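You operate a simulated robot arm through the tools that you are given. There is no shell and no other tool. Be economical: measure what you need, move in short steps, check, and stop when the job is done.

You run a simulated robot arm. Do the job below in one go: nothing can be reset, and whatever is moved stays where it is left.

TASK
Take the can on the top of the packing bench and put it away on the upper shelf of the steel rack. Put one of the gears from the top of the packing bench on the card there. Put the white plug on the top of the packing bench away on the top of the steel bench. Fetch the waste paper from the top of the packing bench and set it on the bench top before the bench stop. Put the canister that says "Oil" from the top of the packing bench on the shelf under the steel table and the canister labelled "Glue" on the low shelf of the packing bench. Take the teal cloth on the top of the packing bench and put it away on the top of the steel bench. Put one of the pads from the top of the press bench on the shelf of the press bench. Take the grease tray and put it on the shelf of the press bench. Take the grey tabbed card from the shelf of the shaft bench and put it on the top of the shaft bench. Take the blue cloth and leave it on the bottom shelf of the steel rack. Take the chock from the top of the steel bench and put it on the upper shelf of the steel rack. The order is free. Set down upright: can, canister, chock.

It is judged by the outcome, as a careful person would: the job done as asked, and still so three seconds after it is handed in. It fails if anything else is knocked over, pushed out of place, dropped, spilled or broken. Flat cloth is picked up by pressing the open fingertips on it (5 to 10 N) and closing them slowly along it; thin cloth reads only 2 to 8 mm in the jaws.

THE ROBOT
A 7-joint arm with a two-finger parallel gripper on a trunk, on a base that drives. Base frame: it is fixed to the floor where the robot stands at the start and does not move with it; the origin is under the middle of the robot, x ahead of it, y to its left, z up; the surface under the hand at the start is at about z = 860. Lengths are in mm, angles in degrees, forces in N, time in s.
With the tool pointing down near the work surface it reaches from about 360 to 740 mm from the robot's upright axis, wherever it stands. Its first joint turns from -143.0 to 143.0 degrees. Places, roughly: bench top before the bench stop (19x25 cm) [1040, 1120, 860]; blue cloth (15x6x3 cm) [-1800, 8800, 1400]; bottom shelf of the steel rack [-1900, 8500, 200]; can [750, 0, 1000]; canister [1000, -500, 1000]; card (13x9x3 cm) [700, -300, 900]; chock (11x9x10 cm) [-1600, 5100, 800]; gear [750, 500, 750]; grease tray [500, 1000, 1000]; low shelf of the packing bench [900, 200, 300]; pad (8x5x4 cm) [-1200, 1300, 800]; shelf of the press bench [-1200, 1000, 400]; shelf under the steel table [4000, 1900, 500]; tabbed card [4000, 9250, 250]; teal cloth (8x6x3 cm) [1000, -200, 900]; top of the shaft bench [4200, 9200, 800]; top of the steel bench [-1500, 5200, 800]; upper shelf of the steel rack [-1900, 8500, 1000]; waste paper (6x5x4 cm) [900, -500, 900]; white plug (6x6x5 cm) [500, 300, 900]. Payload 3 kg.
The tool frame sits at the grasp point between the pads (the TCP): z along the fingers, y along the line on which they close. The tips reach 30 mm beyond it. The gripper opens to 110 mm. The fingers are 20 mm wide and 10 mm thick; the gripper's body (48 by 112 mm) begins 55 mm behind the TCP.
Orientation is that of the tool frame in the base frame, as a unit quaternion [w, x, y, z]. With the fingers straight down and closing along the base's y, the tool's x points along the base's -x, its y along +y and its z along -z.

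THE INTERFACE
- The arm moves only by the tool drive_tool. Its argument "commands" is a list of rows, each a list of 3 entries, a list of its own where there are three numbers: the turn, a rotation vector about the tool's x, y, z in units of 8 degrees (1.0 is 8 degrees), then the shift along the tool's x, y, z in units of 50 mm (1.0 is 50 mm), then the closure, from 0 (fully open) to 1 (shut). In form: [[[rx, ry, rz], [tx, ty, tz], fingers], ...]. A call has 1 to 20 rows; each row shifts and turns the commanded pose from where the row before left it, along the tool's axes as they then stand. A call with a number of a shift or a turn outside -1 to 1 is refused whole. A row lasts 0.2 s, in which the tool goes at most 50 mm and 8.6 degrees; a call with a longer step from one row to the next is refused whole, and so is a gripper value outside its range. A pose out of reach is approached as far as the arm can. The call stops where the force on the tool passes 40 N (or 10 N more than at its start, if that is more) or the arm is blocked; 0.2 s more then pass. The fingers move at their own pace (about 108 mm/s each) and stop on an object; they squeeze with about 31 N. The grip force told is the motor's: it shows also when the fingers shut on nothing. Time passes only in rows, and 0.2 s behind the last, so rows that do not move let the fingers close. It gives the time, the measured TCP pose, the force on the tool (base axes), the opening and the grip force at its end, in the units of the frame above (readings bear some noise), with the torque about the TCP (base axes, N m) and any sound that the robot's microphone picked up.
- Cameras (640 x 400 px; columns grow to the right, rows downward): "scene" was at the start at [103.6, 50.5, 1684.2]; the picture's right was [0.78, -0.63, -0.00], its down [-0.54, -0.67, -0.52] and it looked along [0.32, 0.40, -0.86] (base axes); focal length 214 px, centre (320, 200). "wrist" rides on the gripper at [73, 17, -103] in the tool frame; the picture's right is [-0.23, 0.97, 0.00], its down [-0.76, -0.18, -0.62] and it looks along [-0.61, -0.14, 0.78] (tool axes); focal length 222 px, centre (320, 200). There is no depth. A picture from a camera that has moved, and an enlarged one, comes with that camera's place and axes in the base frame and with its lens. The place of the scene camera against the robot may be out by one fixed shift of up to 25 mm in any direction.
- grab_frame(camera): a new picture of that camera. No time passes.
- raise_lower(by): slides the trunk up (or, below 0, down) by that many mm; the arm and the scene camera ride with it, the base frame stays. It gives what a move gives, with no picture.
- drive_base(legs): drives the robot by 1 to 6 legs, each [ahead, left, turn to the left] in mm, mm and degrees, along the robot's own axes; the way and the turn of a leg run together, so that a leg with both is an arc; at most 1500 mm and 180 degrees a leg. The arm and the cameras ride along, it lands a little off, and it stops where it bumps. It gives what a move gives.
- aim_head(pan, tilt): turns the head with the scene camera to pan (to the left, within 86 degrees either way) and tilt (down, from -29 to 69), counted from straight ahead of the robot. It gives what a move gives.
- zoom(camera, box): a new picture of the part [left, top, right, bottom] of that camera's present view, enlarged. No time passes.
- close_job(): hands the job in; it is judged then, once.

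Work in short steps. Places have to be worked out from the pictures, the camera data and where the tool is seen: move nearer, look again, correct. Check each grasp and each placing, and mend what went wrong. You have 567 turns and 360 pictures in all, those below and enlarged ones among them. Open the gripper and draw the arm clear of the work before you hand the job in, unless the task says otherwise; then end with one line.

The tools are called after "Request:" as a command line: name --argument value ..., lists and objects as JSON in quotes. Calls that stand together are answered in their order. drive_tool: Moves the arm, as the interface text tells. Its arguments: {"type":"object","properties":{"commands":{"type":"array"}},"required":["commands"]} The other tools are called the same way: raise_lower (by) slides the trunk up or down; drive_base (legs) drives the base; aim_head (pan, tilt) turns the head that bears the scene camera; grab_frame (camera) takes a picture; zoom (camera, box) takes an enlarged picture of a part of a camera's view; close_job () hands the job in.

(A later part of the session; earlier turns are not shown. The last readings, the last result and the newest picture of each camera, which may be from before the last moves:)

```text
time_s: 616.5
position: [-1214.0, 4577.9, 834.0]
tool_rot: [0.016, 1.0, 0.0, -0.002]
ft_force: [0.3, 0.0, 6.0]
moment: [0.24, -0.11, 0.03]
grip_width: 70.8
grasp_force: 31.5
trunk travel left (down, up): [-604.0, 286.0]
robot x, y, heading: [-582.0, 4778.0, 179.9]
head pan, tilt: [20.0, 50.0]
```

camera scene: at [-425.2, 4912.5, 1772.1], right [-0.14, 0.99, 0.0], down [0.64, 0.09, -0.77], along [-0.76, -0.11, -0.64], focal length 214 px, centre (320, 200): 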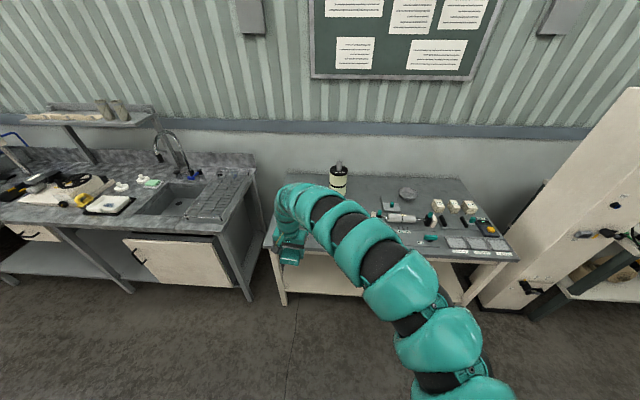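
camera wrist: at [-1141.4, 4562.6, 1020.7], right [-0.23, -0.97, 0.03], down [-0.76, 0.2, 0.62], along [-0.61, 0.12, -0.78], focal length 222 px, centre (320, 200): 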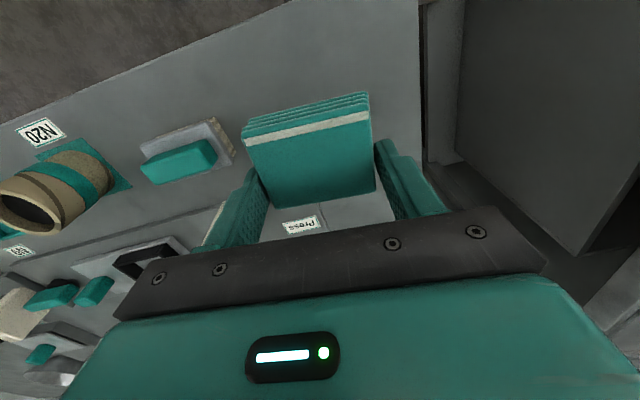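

Touching. Release to ~90 mm and lift.

Request:
drive_tool --commands '[[[0, 0, 0], [0, 0, 0], 0.25], [[0, 0, 0], [0, 0, 0], 0.18], [[0, 0, 0], [0, 0, 0], 0.18]]'

Request:
raise_lower --by 150

Request:
grab_frame --camera "wrist"

```text
time_s: 617.3
position: [-1214.2, 4576.7, 832.9]
tool_rot: [0.016, 1.0, 0.001, -0.002]
ft_force: [1.6, 0.0, -1.4]
moment: [-0.04, 0.01, -0.01]
grip_width: 90.3
grasp_force: 0.0
trunk travel left (down, up): [-604.0, 286.0]
robot x, y, heading: [-582.5, 4778.7, 179.8]
head pan, tilt: [20.0, 50.0]
```

```text
time_s: 619.0
position: [-1213.2, 4576.5, 982.6]
tool_rot: [0.015, 1.0, 0.001, -0.002]
ft_force: [-1.2, -0.5, -0.4]
moment: [-0.02, 0.02, 0.0]
grip_width: 90.1
grasp_force: 0.0
trunk travel left (down, up): [-754.0, 136.0]
robot x, y, heading: [-586.8, 4778.6, 179.7]
head pan, tilt: [20.0, 50.0]
```

```text
188 pictures are left
camera wrist: at [-1141.4, 4562.6, 1087.5], right [-0.23, -0.97, 0.03], down [-0.76, 0.2, 0.62], along [-0.61, 0.12, -0.78], focal length 222 px, centre (320, 200)
```

wrist: 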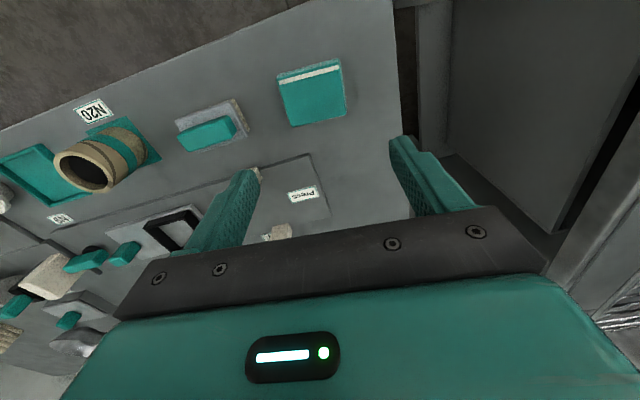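

Teal cloth is placed. Next the canisters and paper: I'll approach the packing bench from its right end. Back off and restore the 45° forward tilt straight ahead.

Request:
drive_base --legs '[[-330, 0, 0]]'

Request:
drive_tool --commands '[[[0, -0.9, 0], [0, -0.5, 0], 0.2], [[0, -0.9, 0], [0, -0.7, 0], 0.2], [[0, -0.9, 0], [0, -0.7, 0], 0.2], [[0, -0.9, 0], [0, -0.7, 0], 0.2], [[0, -0.9, 0], [0, -0.7, 0], 0.2], [[0, -0.9, 0], [0, -0.6, 0], 0.2], [[0, 0, 0], [0, 0, 0], 0.2]]'

```text
time_s: 621.2
position: [-878.7, 4579.4, 983.4]
tool_rot: [0.016, 1.0, -0.004, -0.002]
ft_force: [0.6, -0.2, 0.0]
moment: [0.02, 0.0, 0.02]
grip_width: 90.2
grasp_force: 0.0
trunk travel left (down, up): [-754.0, 136.0]
robot x, y, heading: [-248.1, 4773.9, 179.1]
head pan, tilt: [20.0, 50.0]
```

```text
time_s: 622.8
position: [-985.0, 4696.1, 924.5]
tool_rot: [0.013, 0.929, -0.009, -0.37]
ft_force: [-0.6, -0.2, 0.0]
moment: [0.02, -0.02, -0.01]
grip_width: 88.1
grasp_force: 0.1
out of reach, approached as far as the arm can: row 2, 3, 4, 5, 6
trunk travel left (down, up): [-754.0, 136.0]
robot x, y, heading: [-248.1, 4774.6, 179.0]
head pan, tilt: [20.0, 50.0]
```

Request:
drive_tool --commands '[[[0, -0.2, 0], [0, -0.7, 0], 0.2], [[0, 0, 0], [-0.4, -0.7, -0.4], 0.2], [[0, 0, 0], [-0.4, 0, -0.4], 0.2], [[0, 0, 0], [0, 0, 0], 0.2]]'

Request:
drive_base --legs '[[0, 0, 91], [1400, -170, 0], [1400, 0, 0]]'

```text
time_s: 623.8
position: [-1018.5, 4740.2, 938.2]
tool_rot: [0.013, 0.924, -0.009, -0.382]
ft_force: [0.1, -0.1, 0.6]
moment: [-0.02, 0.03, 0.0]
grip_width: 88.0
grasp_force: 0.1
out of reach, approached as far as the arm can: row 1, 2, 3
trunk travel left (down, up): [-754.0, 136.0]
robot x, y, heading: [-246.8, 4773.1, 178.9]
head pan, tilt: [20.0, 50.0]
```

```text
time_s: 641.2
position: [-472.9, 1209.9, 938.1]
tool_rot: [0.277, 0.667, 0.639, -0.266]
ft_force: [0.3, -0.1, 0.7]
moment: [0.01, 0.02, -0.05]
grip_width: 87.9
grasp_force: 0.1
trunk travel left (down, up): [-754.0, 136.0]
robot x, y, heading: [-493.3, 1983.5, -92.1]
head pan, tilt: [20.0, 50.0]
```

Request:
drive_base --legs '[[0, 90, 2.1], [1500, 0, 0]]'

Request:
aim_head --pan 20 --tilt 25

Request:
grab_frame --camera "scene"

```text
time_s: 649.3
position: [-360.6, -277.9, 937.8]
tool_rot: [0.282, 0.655, 0.651, -0.26]
ft_force: [-0.2, -0.5, 0.0]
moment: [0.02, -0.02, -0.03]
grip_width: 87.7
grasp_force: 0.0
trunk travel left (down, up): [-754.0, 136.0]
robot x, y, heading: [-401.4, 492.7, -90.0]
head pan, tilt: [20.0, 50.0]
```

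```text
time_s: 650.2
position: [-362.2, -276.2, 938.9]
tool_rot: [0.282, 0.655, 0.651, -0.26]
ft_force: [-0.4, 0.2, 0.7]
moment: [-0.01, 0.0, 0.04]
grip_width: 88.0
grasp_force: 0.0
trunk travel left (down, up): [-754.0, 136.0]
robot x, y, heading: [-406.8, 494.2, -90.3]
head pan, tilt: [20.0, 25.0]
```

```text
187 pictures are left
camera scene: at [-393.2, 324.9, 1662.2], right [-0.94, -0.34, 0.0], down [-0.14, 0.4, -0.91], along [0.31, -0.85, -0.42], focal length 214 px, centre (320, 200)
```

scene: 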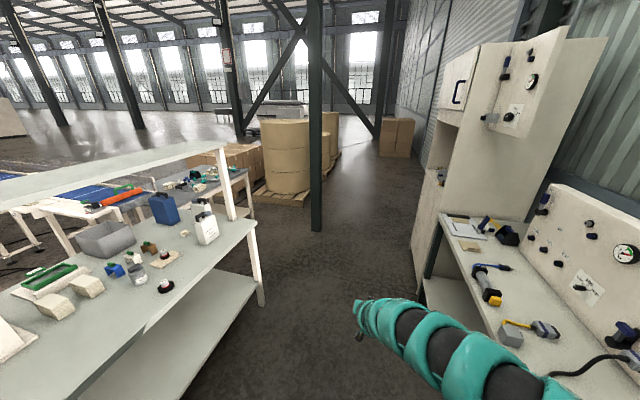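

Right end is clear (column at (509,-2020)). Drive round to stand at about (790,-1230) facing the Oil canister.

Request:
drive_base --legs '[[1400, 0, 0.3], [330, 0, 0], [0, 0, 90], [1190, 0, 0]]'

Request:
aim_head --pan 70 --tilt 30

Request:
grab_frame --camera "scene"

```text
time_s: 668.5
position: [1547.1, -1231.8, 938.2]
tool_rot: [0.383, 0.007, 0.924, 0.014]
ft_force: [-0.4, -0.5, 0.0]
moment: [0.01, -0.03, 0.0]
grip_width: 88.0
grasp_force: 0.0
trunk travel left (down, up): [-754.0, 136.0]
robot x, y, heading: [778.3, -1268.4, -0.6]
head pan, tilt: [20.0, 25.0]
```

```text
time_s: 669.7
position: [1547.8, -1231.2, 937.7]
tool_rot: [0.384, 0.006, 0.923, 0.014]
ft_force: [-0.3, 1.0, -0.9]
moment: [0.02, 0.0, -0.01]
grip_width: 87.8
grasp_force: 0.0
trunk travel left (down, up): [-754.0, 136.0]
robot x, y, heading: [774.9, -1271.7, -0.6]
head pan, tilt: [70.0, 30.0]
```

```text
186 pictures are left
camera scene: at [869.0, -1189.1, 1654.4], right [0.94, -0.35, 0.0], down [-0.18, -0.47, -0.87], along [0.3, 0.81, -0.5], focal length 214 px, centre (320, 200)
```

scene: 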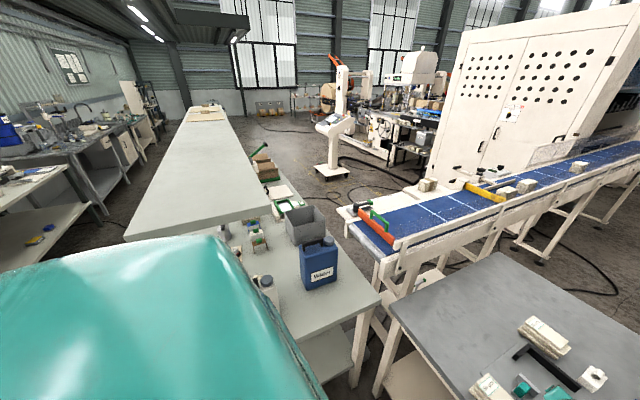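

The hand hangs over the neighbouring grey table; raise it first and check nothing was touched.

Request:
raise_lower --by 130

Request:
aim_head --pan 10 --tilt 50

Request:
grab_frame --camera "scene"

```text
time_s: 671.3
position: [1547.5, -1232.4, 1068.3]
tool_rot: [0.383, 0.006, 0.924, 0.015]
ft_force: [0.0, -0.7, -0.4]
moment: [0.01, -0.05, -0.02]
grip_width: 87.9
grasp_force: 0.0
trunk travel left (down, up): [-884.0, 6.0]
robot x, y, heading: [778.7, -1268.8, -0.5]
head pan, tilt: [70.0, 30.0]
```

```text
time_s: 672.6
position: [1547.2, -1230.3, 1067.1]
tool_rot: [0.384, 0.006, 0.923, 0.014]
ft_force: [0.1, -0.9, 0.1]
moment: [-0.05, -0.03, 0.02]
grip_width: 87.8
grasp_force: 0.1
trunk travel left (down, up): [-884.0, 6.0]
robot x, y, heading: [778.2, -1270.3, -0.4]
head pan, tilt: [10.0, 50.0]
```

```text
185 pictures are left
camera scene: at [913.2, -1261.0, 1754.8], right [0.17, -0.99, 0.0], down [-0.76, -0.13, -0.64], along [0.63, 0.11, -0.77], focal length 214 px, centre (320, 200)
```

scene: 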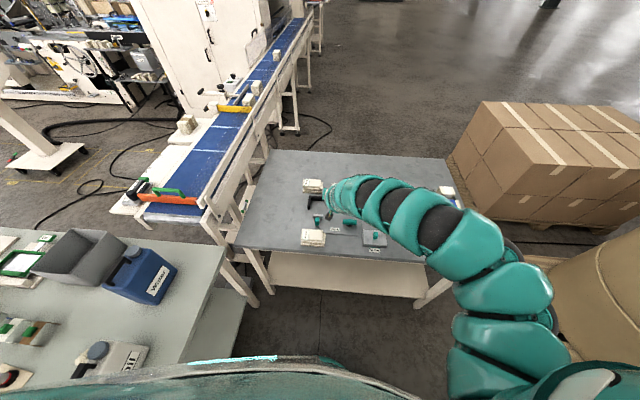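

Request:
zoom --camera "scene" --box '[230, 150, 470, 290]'

```text
2.67 times, centred on (350, 220) of scene
camera zoom: at [913.2, -1261.0, 1754.8], right [0.17, -0.99, 0.0], down [-0.76, -0.13, -0.64], along [0.63, 0.11, -0.77], focal length 572 px, centre (240, 147)
```

zoom: 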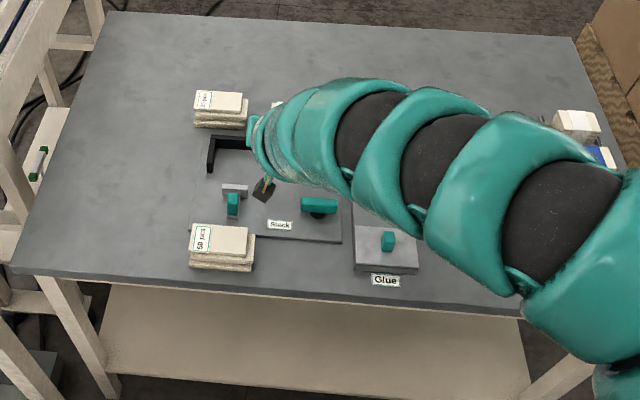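

Table intact. Slide back 300 from the bench before turning so the hand misses the blue canister.

Request:
drive_base --legs '[[0, -300, 0], [0, 0, 85]]'

Request:
aim_head --pan 0 --tilt 30

Request:
grab_frame --camera "scene"

Request:
grab_frame --camera "wrist"

```text
time_s: 678.3
position: [792.3, -794.3, 1068.7]
tool_rot: [0.272, -0.622, 0.682, 0.27]
ft_force: [-0.4, 0.3, -0.9]
moment: [0.02, -0.03, 0.01]
grip_width: 88.0
grasp_force: 0.0
trunk travel left (down, up): [-884.0, 6.0]
robot x, y, heading: [773.6, -1566.5, 85.1]
head pan, tilt: [10.0, 50.0]
```

```text
time_s: 679.1
position: [793.6, -795.1, 1067.9]
tool_rot: [0.272, -0.623, 0.682, 0.271]
ft_force: [0.3, -0.2, 0.9]
moment: [-0.04, 0.0, -0.03]
grip_width: 87.9
grasp_force: 0.1
trunk travel left (down, up): [-884.0, 6.0]
robot x, y, heading: [774.0, -1565.4, 85.2]
head pan, tilt: [0.0, 30.0]
```

```text
183 pictures are left
camera scene: at [767.9, -1398.5, 1784.3], right [1.0, -0.08, 0.0], down [-0.04, -0.5, -0.87], along [0.07, 0.86, -0.5], focal length 214 px, centre (320, 200)
```

scene: 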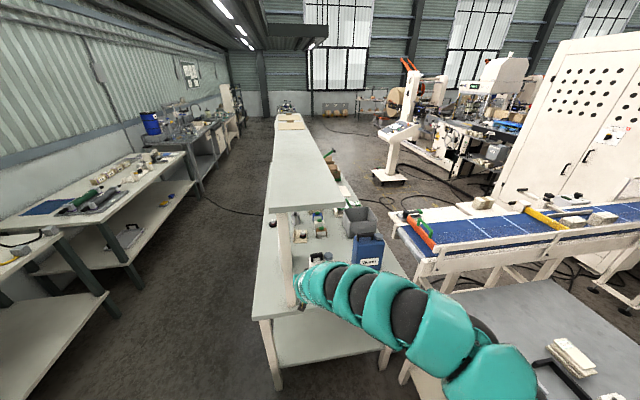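

```text
182 pictures are left
camera wrist: at [766.0, -918.2, 1091.6], right [-0.95, 0.24, 0.19], down [0.21, 0.08, 0.97], along [0.21, 0.97, -0.13], focal length 222 px, centre (320, 200)
```

wrist: 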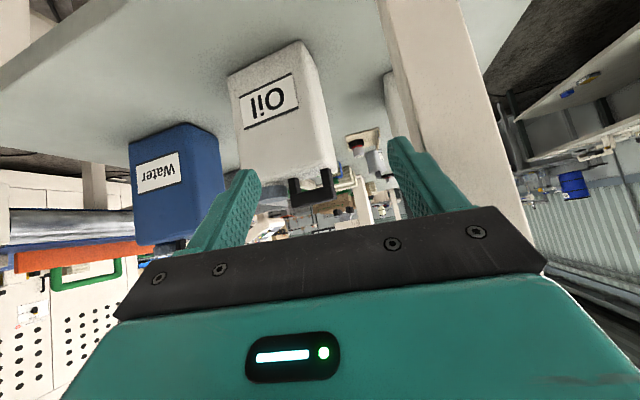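

"Oil" is confirmed, but its handle bar runs along x, so it is better taken from the front. From here I take "Glue" (bar along y): shift left and aim at it past the post.

Request:
drive_base --legs '[[0, 450, 0], [0, 0, -15]]'

Request:
grab_frame --camera "wrist"

Request:
grab_frame --camera "scene"

```text
time_s: 680.2
position: [776.3, -792.9, 1068.9]
tool_rot: [0.281, -0.615, 0.689, 0.263]
ft_force: [18.5, -11.5, 6.4]
moment: [-0.19, -0.19, 0.18]
grip_width: 77.8
grasp_force: 0.1
trunk travel left (down, up): [-884.0, 6.0]
robot x, y, heading: [737.7, -1560.8, 84.9]
head pan, tilt: [0.0, 30.0]
stopped in leg 1: the force on the tool passed its limit at 48 N (the readings are from after the stop); the commanded pose is now the measured one
```

```text
181 pictures are left
camera wrist: at [746.0, -915.7, 1091.1], right [-0.95, 0.26, 0.18], down [0.2, 0.07, 0.98], along [0.25, 0.96, -0.12], focal length 222 px, centre (320, 200)
```

wrist: 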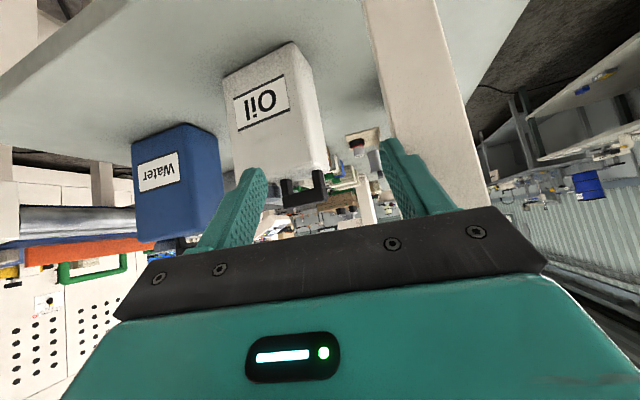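

```text
180 pictures are left
camera scene: at [733.8, -1399.3, 1784.7], right [1.0, -0.09, 0.0], down [-0.04, -0.5, -0.87], along [0.08, 0.86, -0.5], focal length 214 px, centre (320, 200)
```

scene: 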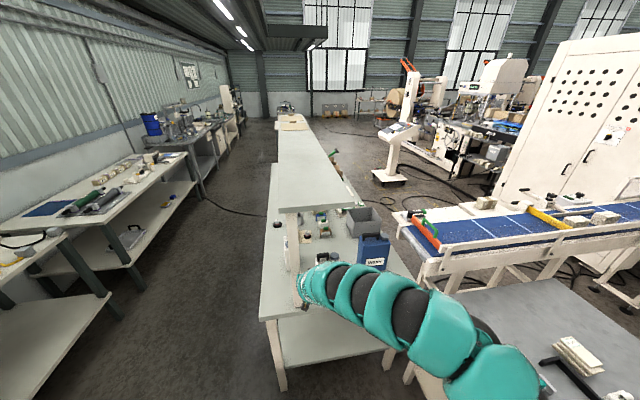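

Finger brushed the fixed post. Back off 250 first, then shift left.

Request:
drive_base --legs '[[-150, 0, 0], [0, 400, 0], [0, 0, -15]]'

Request:
grab_frame --camera "wrist"

Request:
grab_frame --camera "scene"

```text
time_s: 684.5
position: [561.9, -942.3, 1065.5]
tool_rot: [0.311, -0.522, 0.761, 0.226]
ft_force: [0.2, -0.9, 0.2]
moment: [0.01, -0.01, 0.01]
grip_width: 87.7
grasp_force: 0.0
trunk travel left (down, up): [-884.0, 6.0]
robot x, y, heading: [329.7, -1678.8, 69.8]
head pan, tilt: [0.0, 30.0]
```

```text
179 pictures are left
camera wrist: at [502.2, -1053.0, 1090.2], right [-0.85, 0.49, 0.18], down [0.22, 0.02, 0.98], along [0.48, 0.87, -0.13], focal length 222 px, centre (320, 200)
```

wrist: 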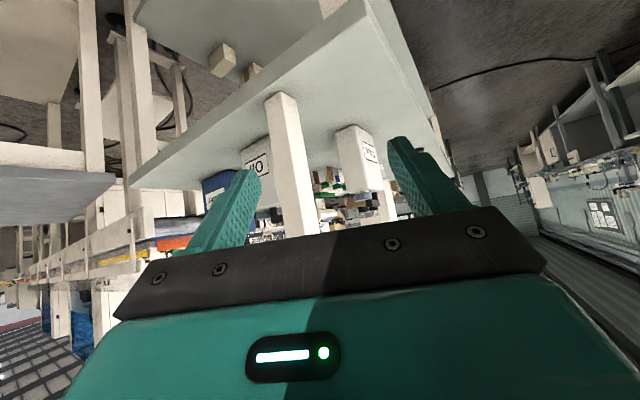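

```text
178 pictures are left
camera scene: at [370.0, -1521.3, 1784.4], right [0.94, -0.34, 0.0], down [-0.17, -0.47, -0.87], along [0.3, 0.81, -0.5], focal length 214 px, centre (320, 200)
```

scene: 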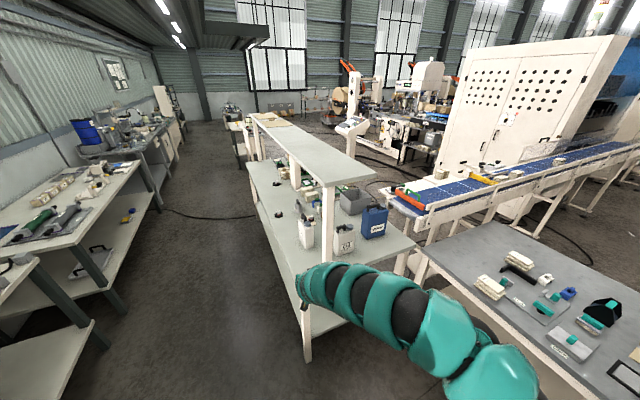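

Request:
zoom --camera "wrist" --box '[250, 90, 430, 220]'

Request:
zoom --camera "scene" --box '[270, 170, 420, 280]'

```text
3.08 times, centred on (340, 155) of wrist
camera zoom: at [502.2, -1053.0, 1090.2], right [-0.85, 0.49, 0.18], down [0.22, 0.02, 0.98], along [0.48, 0.87, -0.13], focal length 684 px, centre (258, 338)
```

zoom: 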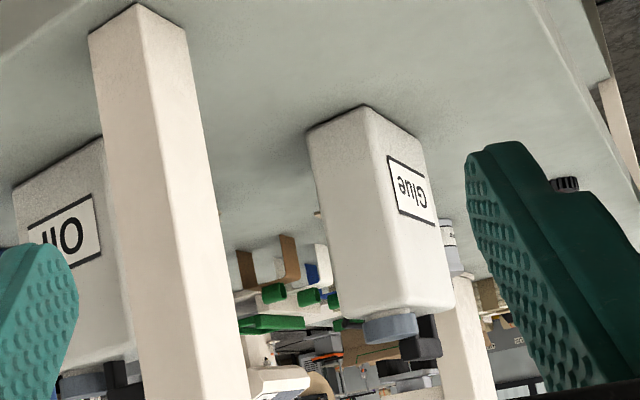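

```text
3.64 times, centred on (345, 225) of scene
camera zoom: at [370.0, -1521.3, 1784.4], right [0.94, -0.34, 0.0], down [-0.17, -0.47, -0.87], along [0.3, 0.81, -0.5], focal length 780 px, centre (229, 109)
```

zoom: 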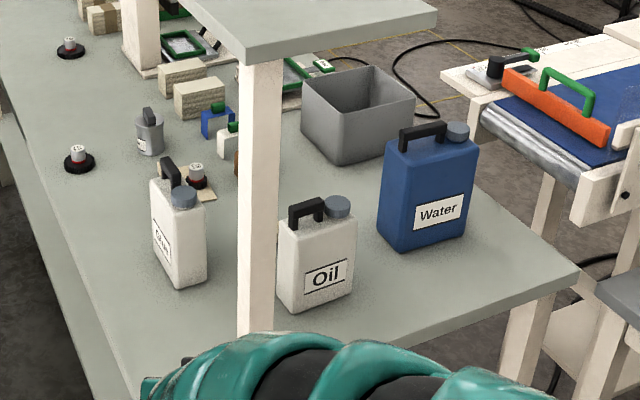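

Glue's bar runs along y but the post blocks that side. Better plan: pick Glue from the front with a vertical hand (closing along x), turn it 90°, set down, and regrasp tilted. Drive back round to the front.

Request:
drive_base --legs '[[0, 730, 0], [0, 0, -70], [0, 1000, 0]]'

```text
time_s: 696.3
position: [401.5, -391.2, 1067.7]
tool_rot: [0.383, 0.007, 0.923, 0.007]
ft_force: [0.3, -0.2, -0.4]
moment: [0.03, 0.01, 0.01]
grip_width: 88.1
grasp_force: 0.1
trunk travel left (down, up): [-884.0, 6.0]
robot x, y, heading: [-370.5, -433.1, 0.5]
head pan, tilt: [0.0, 30.0]
```

Make the tool vertical here in free air.

Request:
drive_tool --commands '[[[0, 0.9, 0], [0.5, 0, -0.1], 0], [[0, 0.9, 0], [0.5, 0, 0], 0], [[0, 0.9, 0], [0.5, 0, 0], 0], [[0, 0.9, 0], [0.3, 0, 0], 0], [[0, 0.9, 0], [0, 0, 0], 0], [[0, 0.9, 0], [0, 0, 0], 0], [[0, 0.25, 0], [0, 0, 0], 0], [[0, 0, 0], [0, 0, 0], 0]]'

```text
time_s: 698.1
position: [328.4, -390.0, 1015.6]
tool_rot: [-0.002, 0.003, 1.0, 0.009]
ft_force: [-0.6, 0.3, 0.5]
moment: [-0.02, -0.01, 0.0]
grip_width: 110.1
grasp_force: 0.1
out of reach, approached as far as the arm can: row 1
trunk travel left (down, up): [-884.0, 6.0]
robot x, y, heading: [-365.8, -432.9, 0.3]
head pan, tilt: [0.0, 30.0]
```

Request:
drive_tool --commands '[[[0, 0, 0], [0, 0, -0.8], 0], [[0, 0, 0], [0, 0, -0.8], 0], [[0, 0, 0], [0, 0, -0.8], 0], [[0, 0, 0], [0, 0, 0], 0]]'

Request:
drive_tool --commands '[[[0, 0, 1], [0, 0, 0], 0], [[0, 0, 1], [0, 0, 0], 0], [[0, 0, 1], [0, 0, 0], 0], [[0, 0, 1], [0, 0, 0], 0], [[0, 0, 1], [0, 0, 0], 0], [[0, 0, 1], [0, 0, 0], 0], [[0, 0, 1], [0, 0, 0], 0], [[0, 0, 1], [0, 0, 0], 0], [[0, 0, 1], [0, 0, 0], 0], [[0, 0, 1], [0, 0, 0], 0], [[0, 0, 1], [0, 0, 0], 0], [[0, 0, 0], [0, 0, 0], 0]]'

Request:
grab_frame --camera "wrist"

```text
time_s: 699.1
position: [328.0, -390.4, 1137.3]
tool_rot: [-0.001, 0.004, 1.0, 0.009]
ft_force: [0.4, 0.7, 0.1]
moment: [-0.05, 0.01, -0.01]
grip_width: 110.0
grasp_force: 0.1
trunk travel left (down, up): [-884.0, 6.0]
robot x, y, heading: [-369.2, -432.8, 0.3]
head pan, tilt: [0.0, 30.0]
```

```text
time_s: 701.7
position: [328.6, -392.1, 1136.9]
tool_rot: [-0.007, 0.697, 0.717, 0.006]
ft_force: [-0.4, 0.1, -0.4]
moment: [-0.03, 0.02, -0.03]
grip_width: 109.8
grasp_force: 0.0
trunk travel left (down, up): [-884.0, 6.0]
robot x, y, heading: [-373.0, -429.5, 0.2]
head pan, tilt: [0.0, 30.0]
```

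```text
175 pictures are left
camera wrist: at [342.7, -322.3, 1241.7], right [0.98, -0.2, -0.01], down [-0.16, -0.78, 0.61], along [-0.13, -0.6, -0.79], focal length 222 px, centre (320, 200)
```

wrist: 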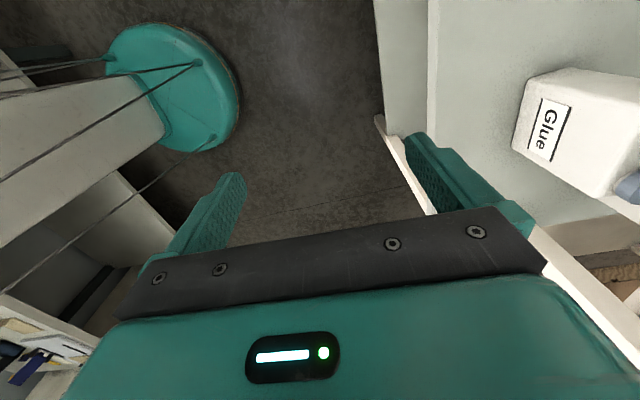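

Under the shelf a vertical hand would hit; instead hook the handle horizontally: one finger through the arch, closing vertically. Rotate the hand to point forward with the closing axis vertical.

Request:
drive_tool --commands '[[[-0.95, 0, 0], [0, 0, 0], 0], [[-0.95, 0, 0], [0, 0, 0], 0], [[-0.95, 0, 0], [0, 0, 0], 0], [[-0.95, 0, 0], [0, 0, 0], 0], [[-0.95, 0, 0], [0, 0, 0], 0], [[-0.95, 0, 0], [0, 0, 0], 0], [[0, 0, 0], [0, 0, 0], 0]]'

Request:
drive_tool --commands '[[[-0.95, 0, 0], [0, 0, 0], 0], [[-0.95, 0, 0], [0, 0, 0], 0], [[-0.95, 0, 0], [0, 0, 0], 0], [[-0.95, 0, 0], [0, 0, 0], 0], [[-0.95, 0, 0], [0, 0, 0], 0], [[-0.8, 0, 0], [0, 0, 0], 0], [[0, 0, 0], [0, 0, 0], 0]]'

Request:
grab_frame --camera "wrist"

```text
time_s: 703.3
position: [430.2, -350.3, 1105.0]
tool_rot: [0.262, 0.646, 0.66, 0.282]
ft_force: [-0.6, 1.4, -0.3]
moment: [0.01, 0.02, -0.02]
grip_width: 109.7
grasp_force: 0.0
out of reach, approached as far as the arm can: row 1, 2, 3, 4, 5, 6
trunk travel left (down, up): [-884.0, 6.0]
robot x, y, heading: [-370.9, -431.8, 0.2]
head pan, tilt: [0.0, 30.0]
```

```text
time_s: 704.9
position: [448.1, -344.0, 1097.8]
tool_rot: [0.46, 0.524, 0.53, 0.483]
ft_force: [-0.4, -0.4, 0.7]
moment: [-0.03, -0.01, 0.02]
grip_width: 110.1
grasp_force: 0.0
out of reach, approached as far as the arm can: row 1, 2, 6
trunk travel left (down, up): [-884.0, 6.0]
robot x, y, heading: [-370.6, -437.8, 0.1]
head pan, tilt: [0.0, 30.0]
```

```text
174 pictures are left
camera wrist: at [346.2, -275.6, 1128.7], right [0.12, -0.24, 0.96], down [-0.62, -0.78, -0.12], along [0.78, -0.58, -0.24], focal length 222 px, centre (320, 200)
```

wrist: 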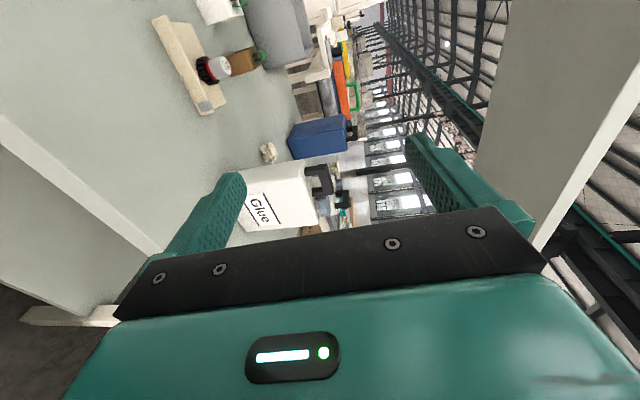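

The horizontal grasp pose works. Zoom on the Glue handle.

Request:
zoom --camera "wrist" --box '[220, 130, 400, 250]'

```text
3.33 times, centred on (310, 190) of wrist
camera zoom: at [346.2, -275.6, 1128.7], right [0.12, -0.24, 0.96], down [-0.62, -0.78, -0.12], along [0.78, -0.58, -0.24], focal length 740 px, centre (353, 233)
```

zoom: 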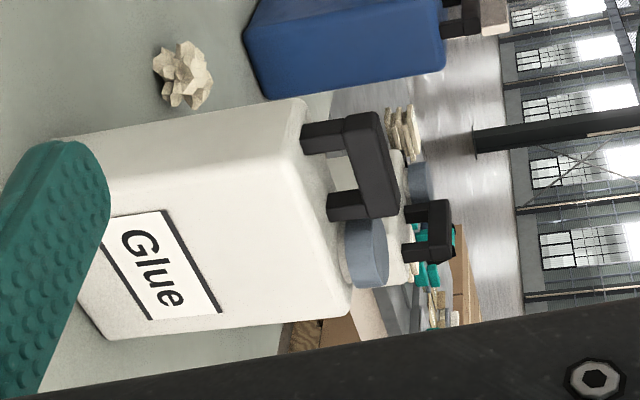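

Handle: bar ≈22 mm thick, hole ≈23 mm, centre ≈(645,-465, 1050). Move to a standoff and look closer.

Request:
drive_tool --commands '[[[-0.7, 0, 0], [0, -0.5, 0], 0.5], [[0, 0, 0], [0, -0.45, 0], 0.6], [[0, 0, 0], [0, 0, 0], 0.6]]'

Request:
drive_base --legs '[[95, -120, 0]]'

Request:
grab_frame --camera "wrist"

Request:
zoom --camera "scene" --box '[230, 110, 410, 230]'

```text
time_s: 705.7
position: [432.2, -337.9, 1132.1]
tool_rot: [0.484, 0.502, 0.506, 0.507]
ft_force: [0.6, 0.2, 0.3]
moment: [0.04, 0.01, -0.01]
grip_width: 43.9
grasp_force: 0.0
out of reach, approached as far as the arm can: row 1, 2
trunk travel left (down, up): [-884.0, 6.0]
robot x, y, heading: [-369.3, -432.4, 0.4]
head pan, tilt: [0.0, 30.0]
```

```text
time_s: 707.1
position: [528.6, -451.8, 1131.7]
tool_rot: [0.484, 0.501, 0.507, 0.508]
ft_force: [0.7, -0.3, 1.1]
moment: [-0.02, -0.02, 0.03]
grip_width: 44.1
grasp_force: 0.1
trunk travel left (down, up): [-884.0, 6.0]
robot x, y, heading: [-269.5, -545.1, 0.3]
head pan, tilt: [0.0, 30.0]
```

```text
172 pictures are left
camera wrist: at [422.6, -384.0, 1151.9], right [0.02, -0.25, 0.97], down [-0.6, -0.78, -0.18], along [0.8, -0.58, -0.17], focal length 222 px, centre (320, 200)
```

wrist: 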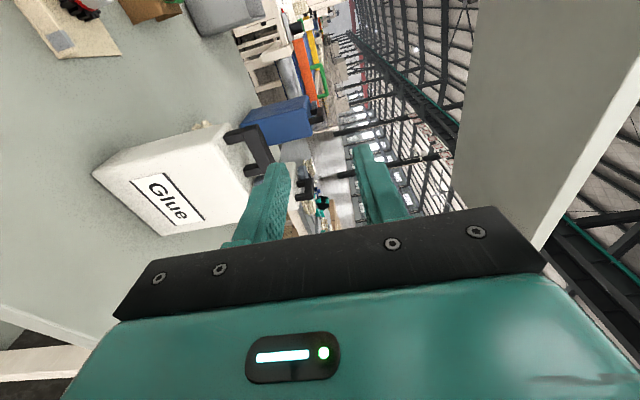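

```text
3.33 times, centred on (320, 170) of scene
camera zoom: at [-122.3, -550.6, 1784.2], right [0.01, -1.0, 0.0], down [-0.5, 0.0, -0.87], along [0.87, 0.01, -0.5], focal length 715 px, centre (320, 300)
```

zoom: 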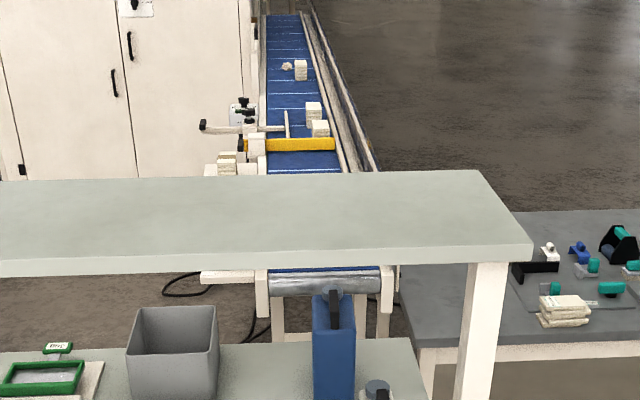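

Pose is level now but high; lower the trunk 80.

Request:
raise_lower --by -80

Request:
zoom --camera "wrist" --box '[160, 80, 400, 240]'

```text
time_s: 708.2
position: [527.2, -451.7, 1051.9]
tool_rot: [0.484, 0.501, 0.506, 0.509]
ft_force: [-0.2, 0.2, 0.1]
moment: [0.02, 0.0, -0.02]
grip_width: 44.0
grasp_force: 0.1
trunk travel left (down, up): [-804.0, 86.0]
robot x, y, heading: [-271.8, -540.5, 0.5]
head pan, tilt: [0.0, 30.0]
```

```text
2.50 times, centred on (280, 160) of wrist
camera zoom: at [421.6, -383.0, 1072.5], right [0.02, -0.25, 0.97], down [-0.6, -0.78, -0.18], along [0.8, -0.58, -0.16], focal length 555 px, centre (420, 300)
```

zoom: 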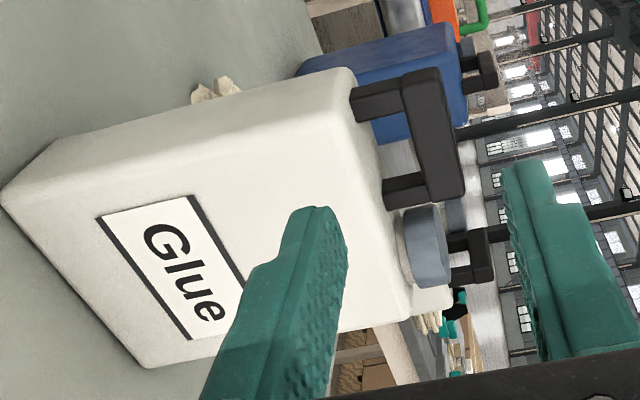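

Hole measured ≈ z 1026–1040, bar 1040–1063, centre y≈-471. Set opening ≈29 mm, align, and advance to just before the handle.

Request:
drive_tool --commands '[[[0, 0, 0], [-0.39, 0, 0], 0.73], [[0, 0, 0], [0, 0, 0], 0.73], [[0, 0, 0], [0, 0, 0], 0.73]]'

Request:
drive_base --legs '[[72, 0, 0]]'

Request:
grab_frame --camera "wrist"

Request:
zoom --camera "wrist" --box '[200, 80, 440, 240]'

```text
time_s: 709.0
position: [527.9, -471.8, 1050.6]
tool_rot: [0.483, 0.501, 0.507, 0.508]
ft_force: [0.0, 0.2, -0.1]
moment: [0.03, -0.01, 0.04]
grip_width: 29.8
grasp_force: 0.1
trunk travel left (down, up): [-804.0, 86.0]
robot x, y, heading: [-273.8, -549.4, 0.4]
head pan, tilt: [0.0, 30.0]
```

```text
time_s: 710.1
position: [601.0, -469.0, 1050.1]
tool_rot: [0.483, 0.501, 0.507, 0.509]
ft_force: [0.3, -0.1, 0.0]
moment: [-0.01, -0.03, -0.03]
grip_width: 29.7
grasp_force: 0.1
trunk travel left (down, up): [-804.0, 86.0]
robot x, y, heading: [-200.3, -549.5, 0.6]
head pan, tilt: [0.0, 30.0]
```

```text
169 pictures are left
camera wrist: at [495.7, -400.7, 1070.7], right [0.02, -0.25, 0.97], down [-0.6, -0.78, -0.18], along [0.8, -0.58, -0.17], focal length 222 px, centre (320, 200)
```

wrist: 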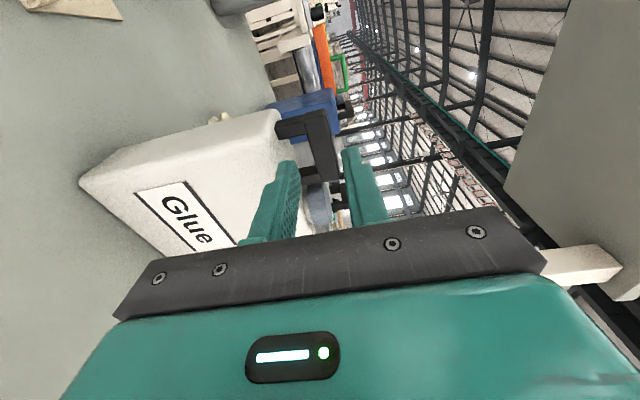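

```text
2.50 times, centred on (320, 160) of wrist
camera zoom: at [495.7, -400.7, 1070.7], right [0.02, -0.25, 0.97], down [-0.6, -0.78, -0.18], along [0.8, -0.58, -0.17], focal length 555 px, centre (320, 300)
```

zoom: 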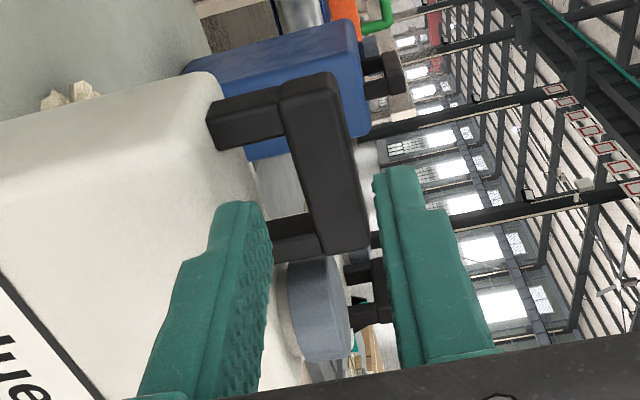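

Bar front face ≈ x 667, z 1040–1059; hole ≈ 13–15 mm high. Narrow the opening to ~25 mm and creep forward with force checks.

Request:
drive_tool --commands '[[[0, 0, 0], [-0.05, 0, 0], 0.775], [[0, 0, 0], [0, 0, 0], 0.775], [[0, 0, 0], [0, 0, 0.2], 0.775], [[0, 0, 0], [0, 0, 0.1], 0.775], [[0, 0, 0], [0, 0, 0], 0.775]]'

Request:
zoom --camera "wrist" --box '[220, 90, 400, 210]'

```text
time_s: 711.3
position: [615.4, -470.0, 1051.8]
tool_rot: [0.484, 0.501, 0.507, 0.508]
ft_force: [0.0, 0.0, 0.6]
moment: [-0.01, 0.0, 0.02]
grip_width: 24.9
grasp_force: 0.2
trunk travel left (down, up): [-804.0, 86.0]
robot x, y, heading: [-202.3, -546.7, 0.1]
head pan, tilt: [0.0, 30.0]
```

```text
3.33 times, centred on (310, 150) of wrist
camera zoom: at [509.4, -403.0, 1071.3], right [0.02, -0.24, 0.97], down [-0.6, -0.78, -0.18], along [0.8, -0.58, -0.16], focal length 740 px, centre (353, 367)
```

zoom: 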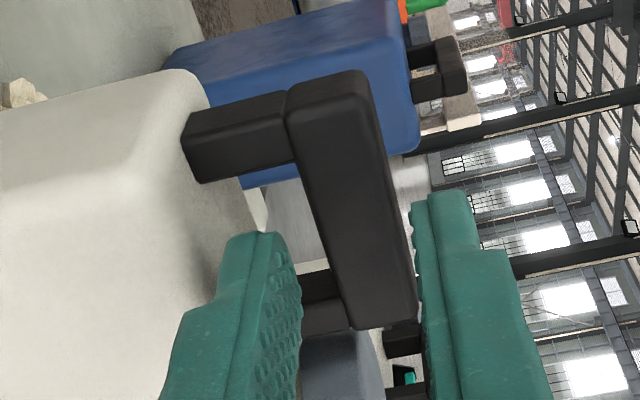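

The lower finger is lined up with the hole. Creep forward.

Request:
drive_tool --commands '[[[0, 0, 0], [0, 0, 0.12], 0.775], [[0, 0, 0], [0, 0, 0.12], 0.775], [[0, 0, 0], [0, 0, 0], 0.775]]'

Request:
zoom --camera "wrist" --box '[220, 90, 400, 210]'

```text
time_s: 712.1
position: [620.5, -470.4, 1050.5]
tool_rot: [0.483, 0.501, 0.507, 0.509]
ft_force: [0.0, -0.6, 0.4]
moment: [0.0, 0.01, 0.02]
grip_width: 24.8
grasp_force: 0.1
out of reach, approached as far as the arm can: row 2
trunk travel left (down, up): [-804.0, 86.0]
robot x, y, heading: [-199.8, -544.7, 0.6]
head pan, tilt: [0.0, 30.0]
```

```text
3.33 times, centred on (310, 150) of wrist
camera zoom: at [515.0, -402.8, 1071.6], right [0.02, -0.25, 0.97], down [-0.6, -0.78, -0.18], along [0.8, -0.58, -0.17], focal length 740 px, centre (353, 367)
```

zoom: 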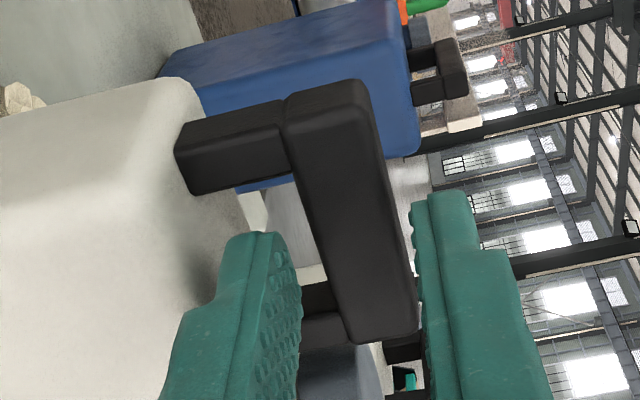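

Arm reach ends; use small base moves.

Request:
drive_base --legs '[[12, 0, 0]]'

Request:
zoom --camera "wrist" --box '[220, 90, 400, 210]'

```text
time_s: 712.8
position: [633.3, -470.3, 1051.3]
tool_rot: [0.483, 0.501, 0.507, 0.508]
ft_force: [-0.2, 0.1, -1.1]
moment: [0.03, 0.02, 0.01]
grip_width: 24.6
grasp_force: 0.0
trunk travel left (down, up): [-804.0, 86.0]
robot x, y, heading: [-191.6, -547.1, 0.8]
head pan, tilt: [0.0, 30.0]
```

```text
3.33 times, centred on (310, 150) of wrist
camera zoom: at [527.5, -402.8, 1071.3], right [0.02, -0.25, 0.97], down [-0.6, -0.78, -0.18], along [0.8, -0.58, -0.17], focal length 740 px, centre (353, 367)
```

zoom: 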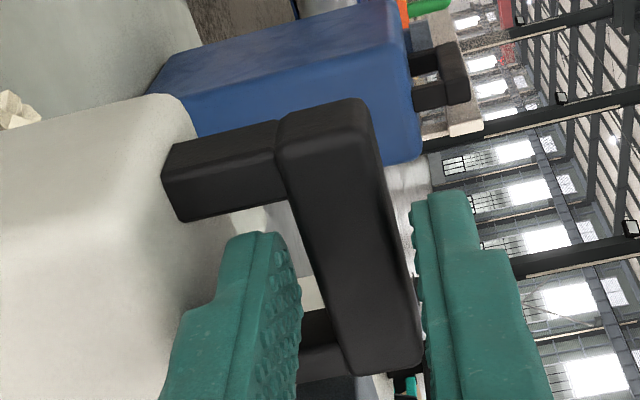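

Request:
drive_base --legs '[[12, 0, -0.5]]'

Request:
zoom --camera "wrist" --box '[220, 90, 400, 210]'

```text
time_s: 713.6
position: [646.0, -478.6, 1050.9]
tool_rot: [0.486, 0.503, 0.505, 0.506]
ft_force: [0.6, -0.1, 0.7]
moment: [0.0, -0.01, -0.01]
grip_width: 24.7
grasp_force: 0.1
trunk travel left (down, up): [-804.0, 86.0]
robot x, y, heading: [-181.0, -545.6, 0.1]
head pan, tilt: [0.0, 30.0]
```

```text
3.33 times, centred on (310, 150) of wrist
camera zoom: at [540.7, -409.0, 1071.3], right [0.02, -0.25, 0.97], down [-0.61, -0.77, -0.18], along [0.79, -0.59, -0.17], focal length 740 px, centre (353, 367)
```

zoom: 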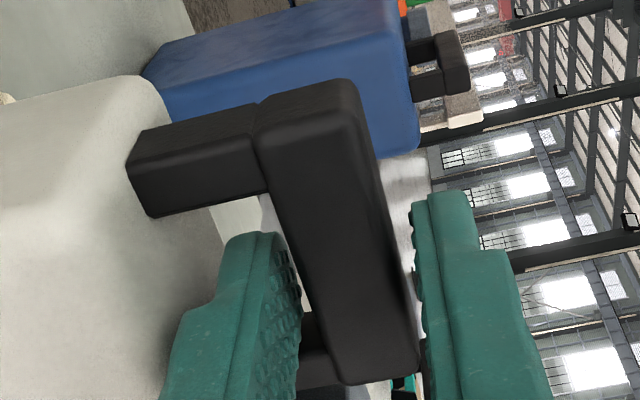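

Shift 6 mm toward +y to centre between the posts, then continue.

Request:
drive_tool --commands '[[[0, 0, 0], [0.14, 0, 0], 0.775], [[0, 0, 0], [0, 0, 0], 0.775]]'

Request:
drive_base --legs '[[12, 0, 0]]'

Request:
zoom --camera "wrist" --box '[220, 90, 400, 210]'

```text
time_s: 714.2
position: [645.5, -470.9, 1053.2]
tool_rot: [0.485, 0.503, 0.505, 0.506]
ft_force: [0.3, 0.6, 0.0]
moment: [0.0, -0.01, 0.02]
grip_width: 24.8
grasp_force: 0.1
trunk travel left (down, up): [-804.0, 86.0]
robot x, y, heading: [-175.1, -545.3, -0.1]
head pan, tilt: [0.0, 30.0]
```

```text
time_s: 714.9
position: [658.3, -471.7, 1052.8]
tool_rot: [0.486, 0.503, 0.505, 0.506]
ft_force: [-0.6, 0.3, -0.7]
moment: [0.03, -0.02, -0.02]
grip_width: 24.3
grasp_force: 0.0
trunk travel left (down, up): [-804.0, 86.0]
robot x, y, heading: [-169.1, -551.2, 0.1]
head pan, tilt: [0.0, 30.0]
```

```text
3.33 times, centred on (310, 150) of wrist
camera zoom: at [553.0, -402.3, 1073.1], right [0.02, -0.25, 0.97], down [-0.61, -0.77, -0.18], along [0.79, -0.59, -0.17], focal length 740 px, centre (353, 367)
```

zoom: 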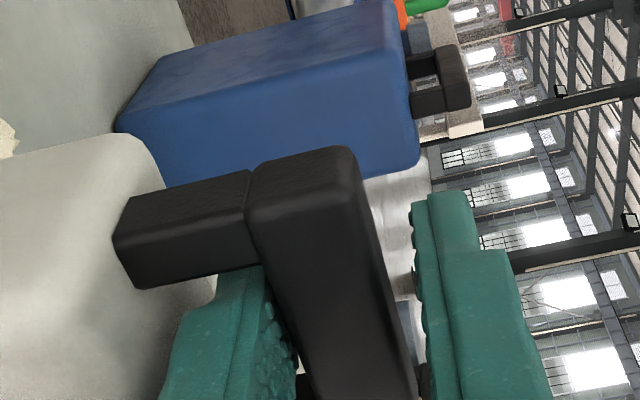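

The finger is through the arch with no contact. Advance 10 mm more, then close.

Request:
drive_base --legs '[[10, 0, 0]]'

Request:
drive_tool --commands '[[[0, 0, 0], [0, 0, 0], 0.8], [[0, 0, 0], [0, 0, 0], 0.85], [[0, 0, 0], [0, 0, 0], 1], [[0, 0, 0], [0, 0, 0], 1]]'

Request:
grab_frame --camera "wrist"

```text
time_s: 715.7
position: [668.9, -471.8, 1052.1]
tool_rot: [0.486, 0.503, 0.504, 0.507]
ft_force: [0.1, 0.7, -0.5]
moment: [0.02, 0.01, -0.02]
grip_width: 24.6
grasp_force: 0.0
trunk travel left (down, up): [-804.0, 86.0]
robot x, y, heading: [-159.1, -544.6, 0.1]
head pan, tilt: [0.0, 30.0]
```

```text
time_s: 716.7
position: [668.3, -472.7, 1051.6]
tool_rot: [0.485, 0.504, 0.505, 0.506]
ft_force: [0.3, 0.0, 0.7]
moment: [-0.08, -0.02, -0.02]
grip_width: 18.0
grasp_force: 30.8
trunk travel left (down, up): [-804.0, 86.0]
robot x, y, heading: [-153.1, -549.1, 0.1]
head pan, tilt: [0.0, 30.0]
```

```text
162 pictures are left
camera wrist: at [562.6, -402.5, 1072.8], right [0.02, -0.24, 0.97], down [-0.61, -0.77, -0.18], along [0.79, -0.59, -0.17], focal length 222 px, centre (320, 200)
```

wrist: 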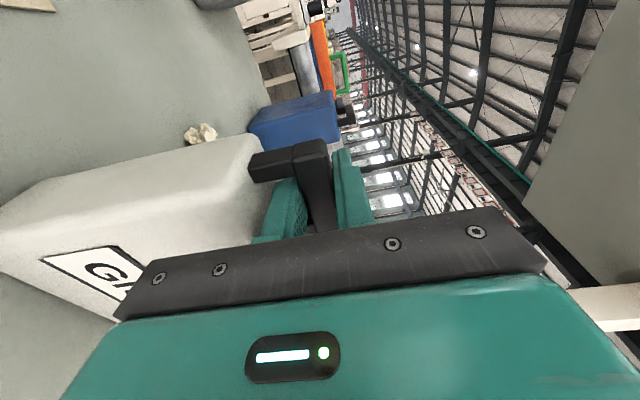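

Bar gripped (18 mm). Lift with the trunk.

Request:
raise_lower --by 30

Request:
grab_frame --camera "wrist"

```text
time_s: 717.4
position: [669.1, -471.4, 1080.6]
tool_rot: [0.486, 0.503, 0.505, 0.506]
ft_force: [-0.3, 0.3, -9.1]
moment: [0.21, -0.04, 0.01]
grip_width: 17.7
grasp_force: 30.8
trunk travel left (down, up): [-834.0, 56.0]
robot x, y, heading: [-155.9, -548.8, -0.2]
head pan, tilt: [0.0, 30.0]
```

```text
161 pictures are left
camera wrist: at [563.0, -402.3, 1102.5], right [0.02, -0.24, 0.97], down [-0.61, -0.77, -0.18], along [0.79, -0.59, -0.17], focal length 222 px, centre (320, 200)
```

wrist: 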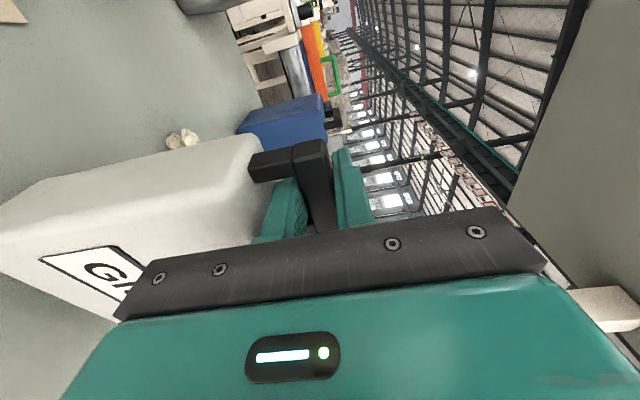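

Lifted upright (≈0.9 kg). Back out and lower to see the low shelf.

Request:
drive_base --legs '[[-400, 0, 0]]'

Request:
raise_lower --by -400

Request:
aim_head --pan 10 --tilt 35

Request:
grab_frame --camera "scene"

Request:
grab_frame --camera "wrist"

```text
time_s: 719.9
position: [266.3, -467.5, 1082.8]
tool_rot: [0.484, 0.501, 0.507, 0.508]
ft_force: [-0.9, 0.6, -8.7]
moment: [0.23, 0.02, -0.01]
grip_width: 17.9
grasp_force: 31.1
trunk travel left (down, up): [-834.0, 56.0]
robot x, y, heading: [-555.4, -551.4, 0.5]
head pan, tilt: [0.0, 30.0]
```

```text
time_s: 723.7
position: [264.8, -466.6, 682.2]
tool_rot: [0.483, 0.502, 0.507, 0.507]
ft_force: [-0.3, 0.8, -10.0]
moment: [0.22, 0.03, 0.02]
grip_width: 18.1
grasp_force: 31.0
trunk travel left (down, up): [-434.0, 456.0]
robot x, y, heading: [-557.2, -547.9, 0.4]
head pan, tilt: [0.0, 30.0]
```

```text
time_s: 724.5
position: [266.0, -466.9, 683.1]
tool_rot: [0.483, 0.502, 0.507, 0.508]
ft_force: [0.6, 0.7, -9.2]
moment: [0.21, -0.04, 0.03]
grip_width: 17.8
grasp_force: 31.3
trunk travel left (down, up): [-434.0, 456.0]
robot x, y, heading: [-559.4, -551.6, 0.5]
head pan, tilt: [10.0, 35.0]
```

```text
160 pictures are left
camera scene: at [-409.6, -534.6, 1326.4], right [0.18, -0.98, 0.0], down [-0.56, -0.1, -0.82], along [0.81, 0.15, -0.57], focal length 214 px, centre (320, 200)
```

scene: 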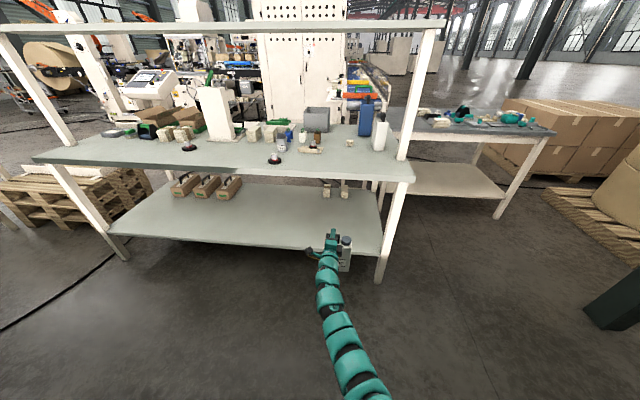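

```text
159 pictures are left
camera wrist: at [159.7, -398.9, 702.7], right [0.02, -0.24, 0.97], down [-0.6, -0.78, -0.18], along [0.8, -0.58, -0.17], focal length 222 px, centre (320, 200)
```

wrist: 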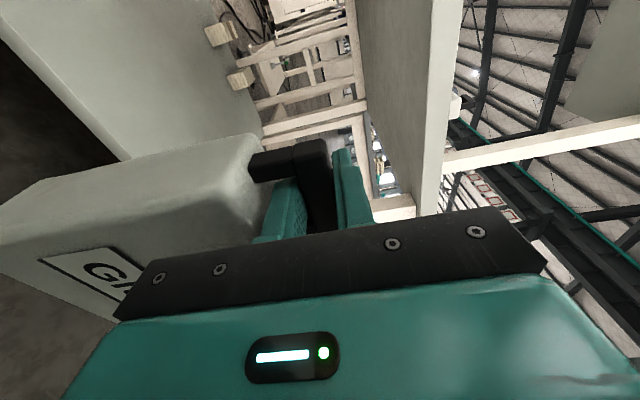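

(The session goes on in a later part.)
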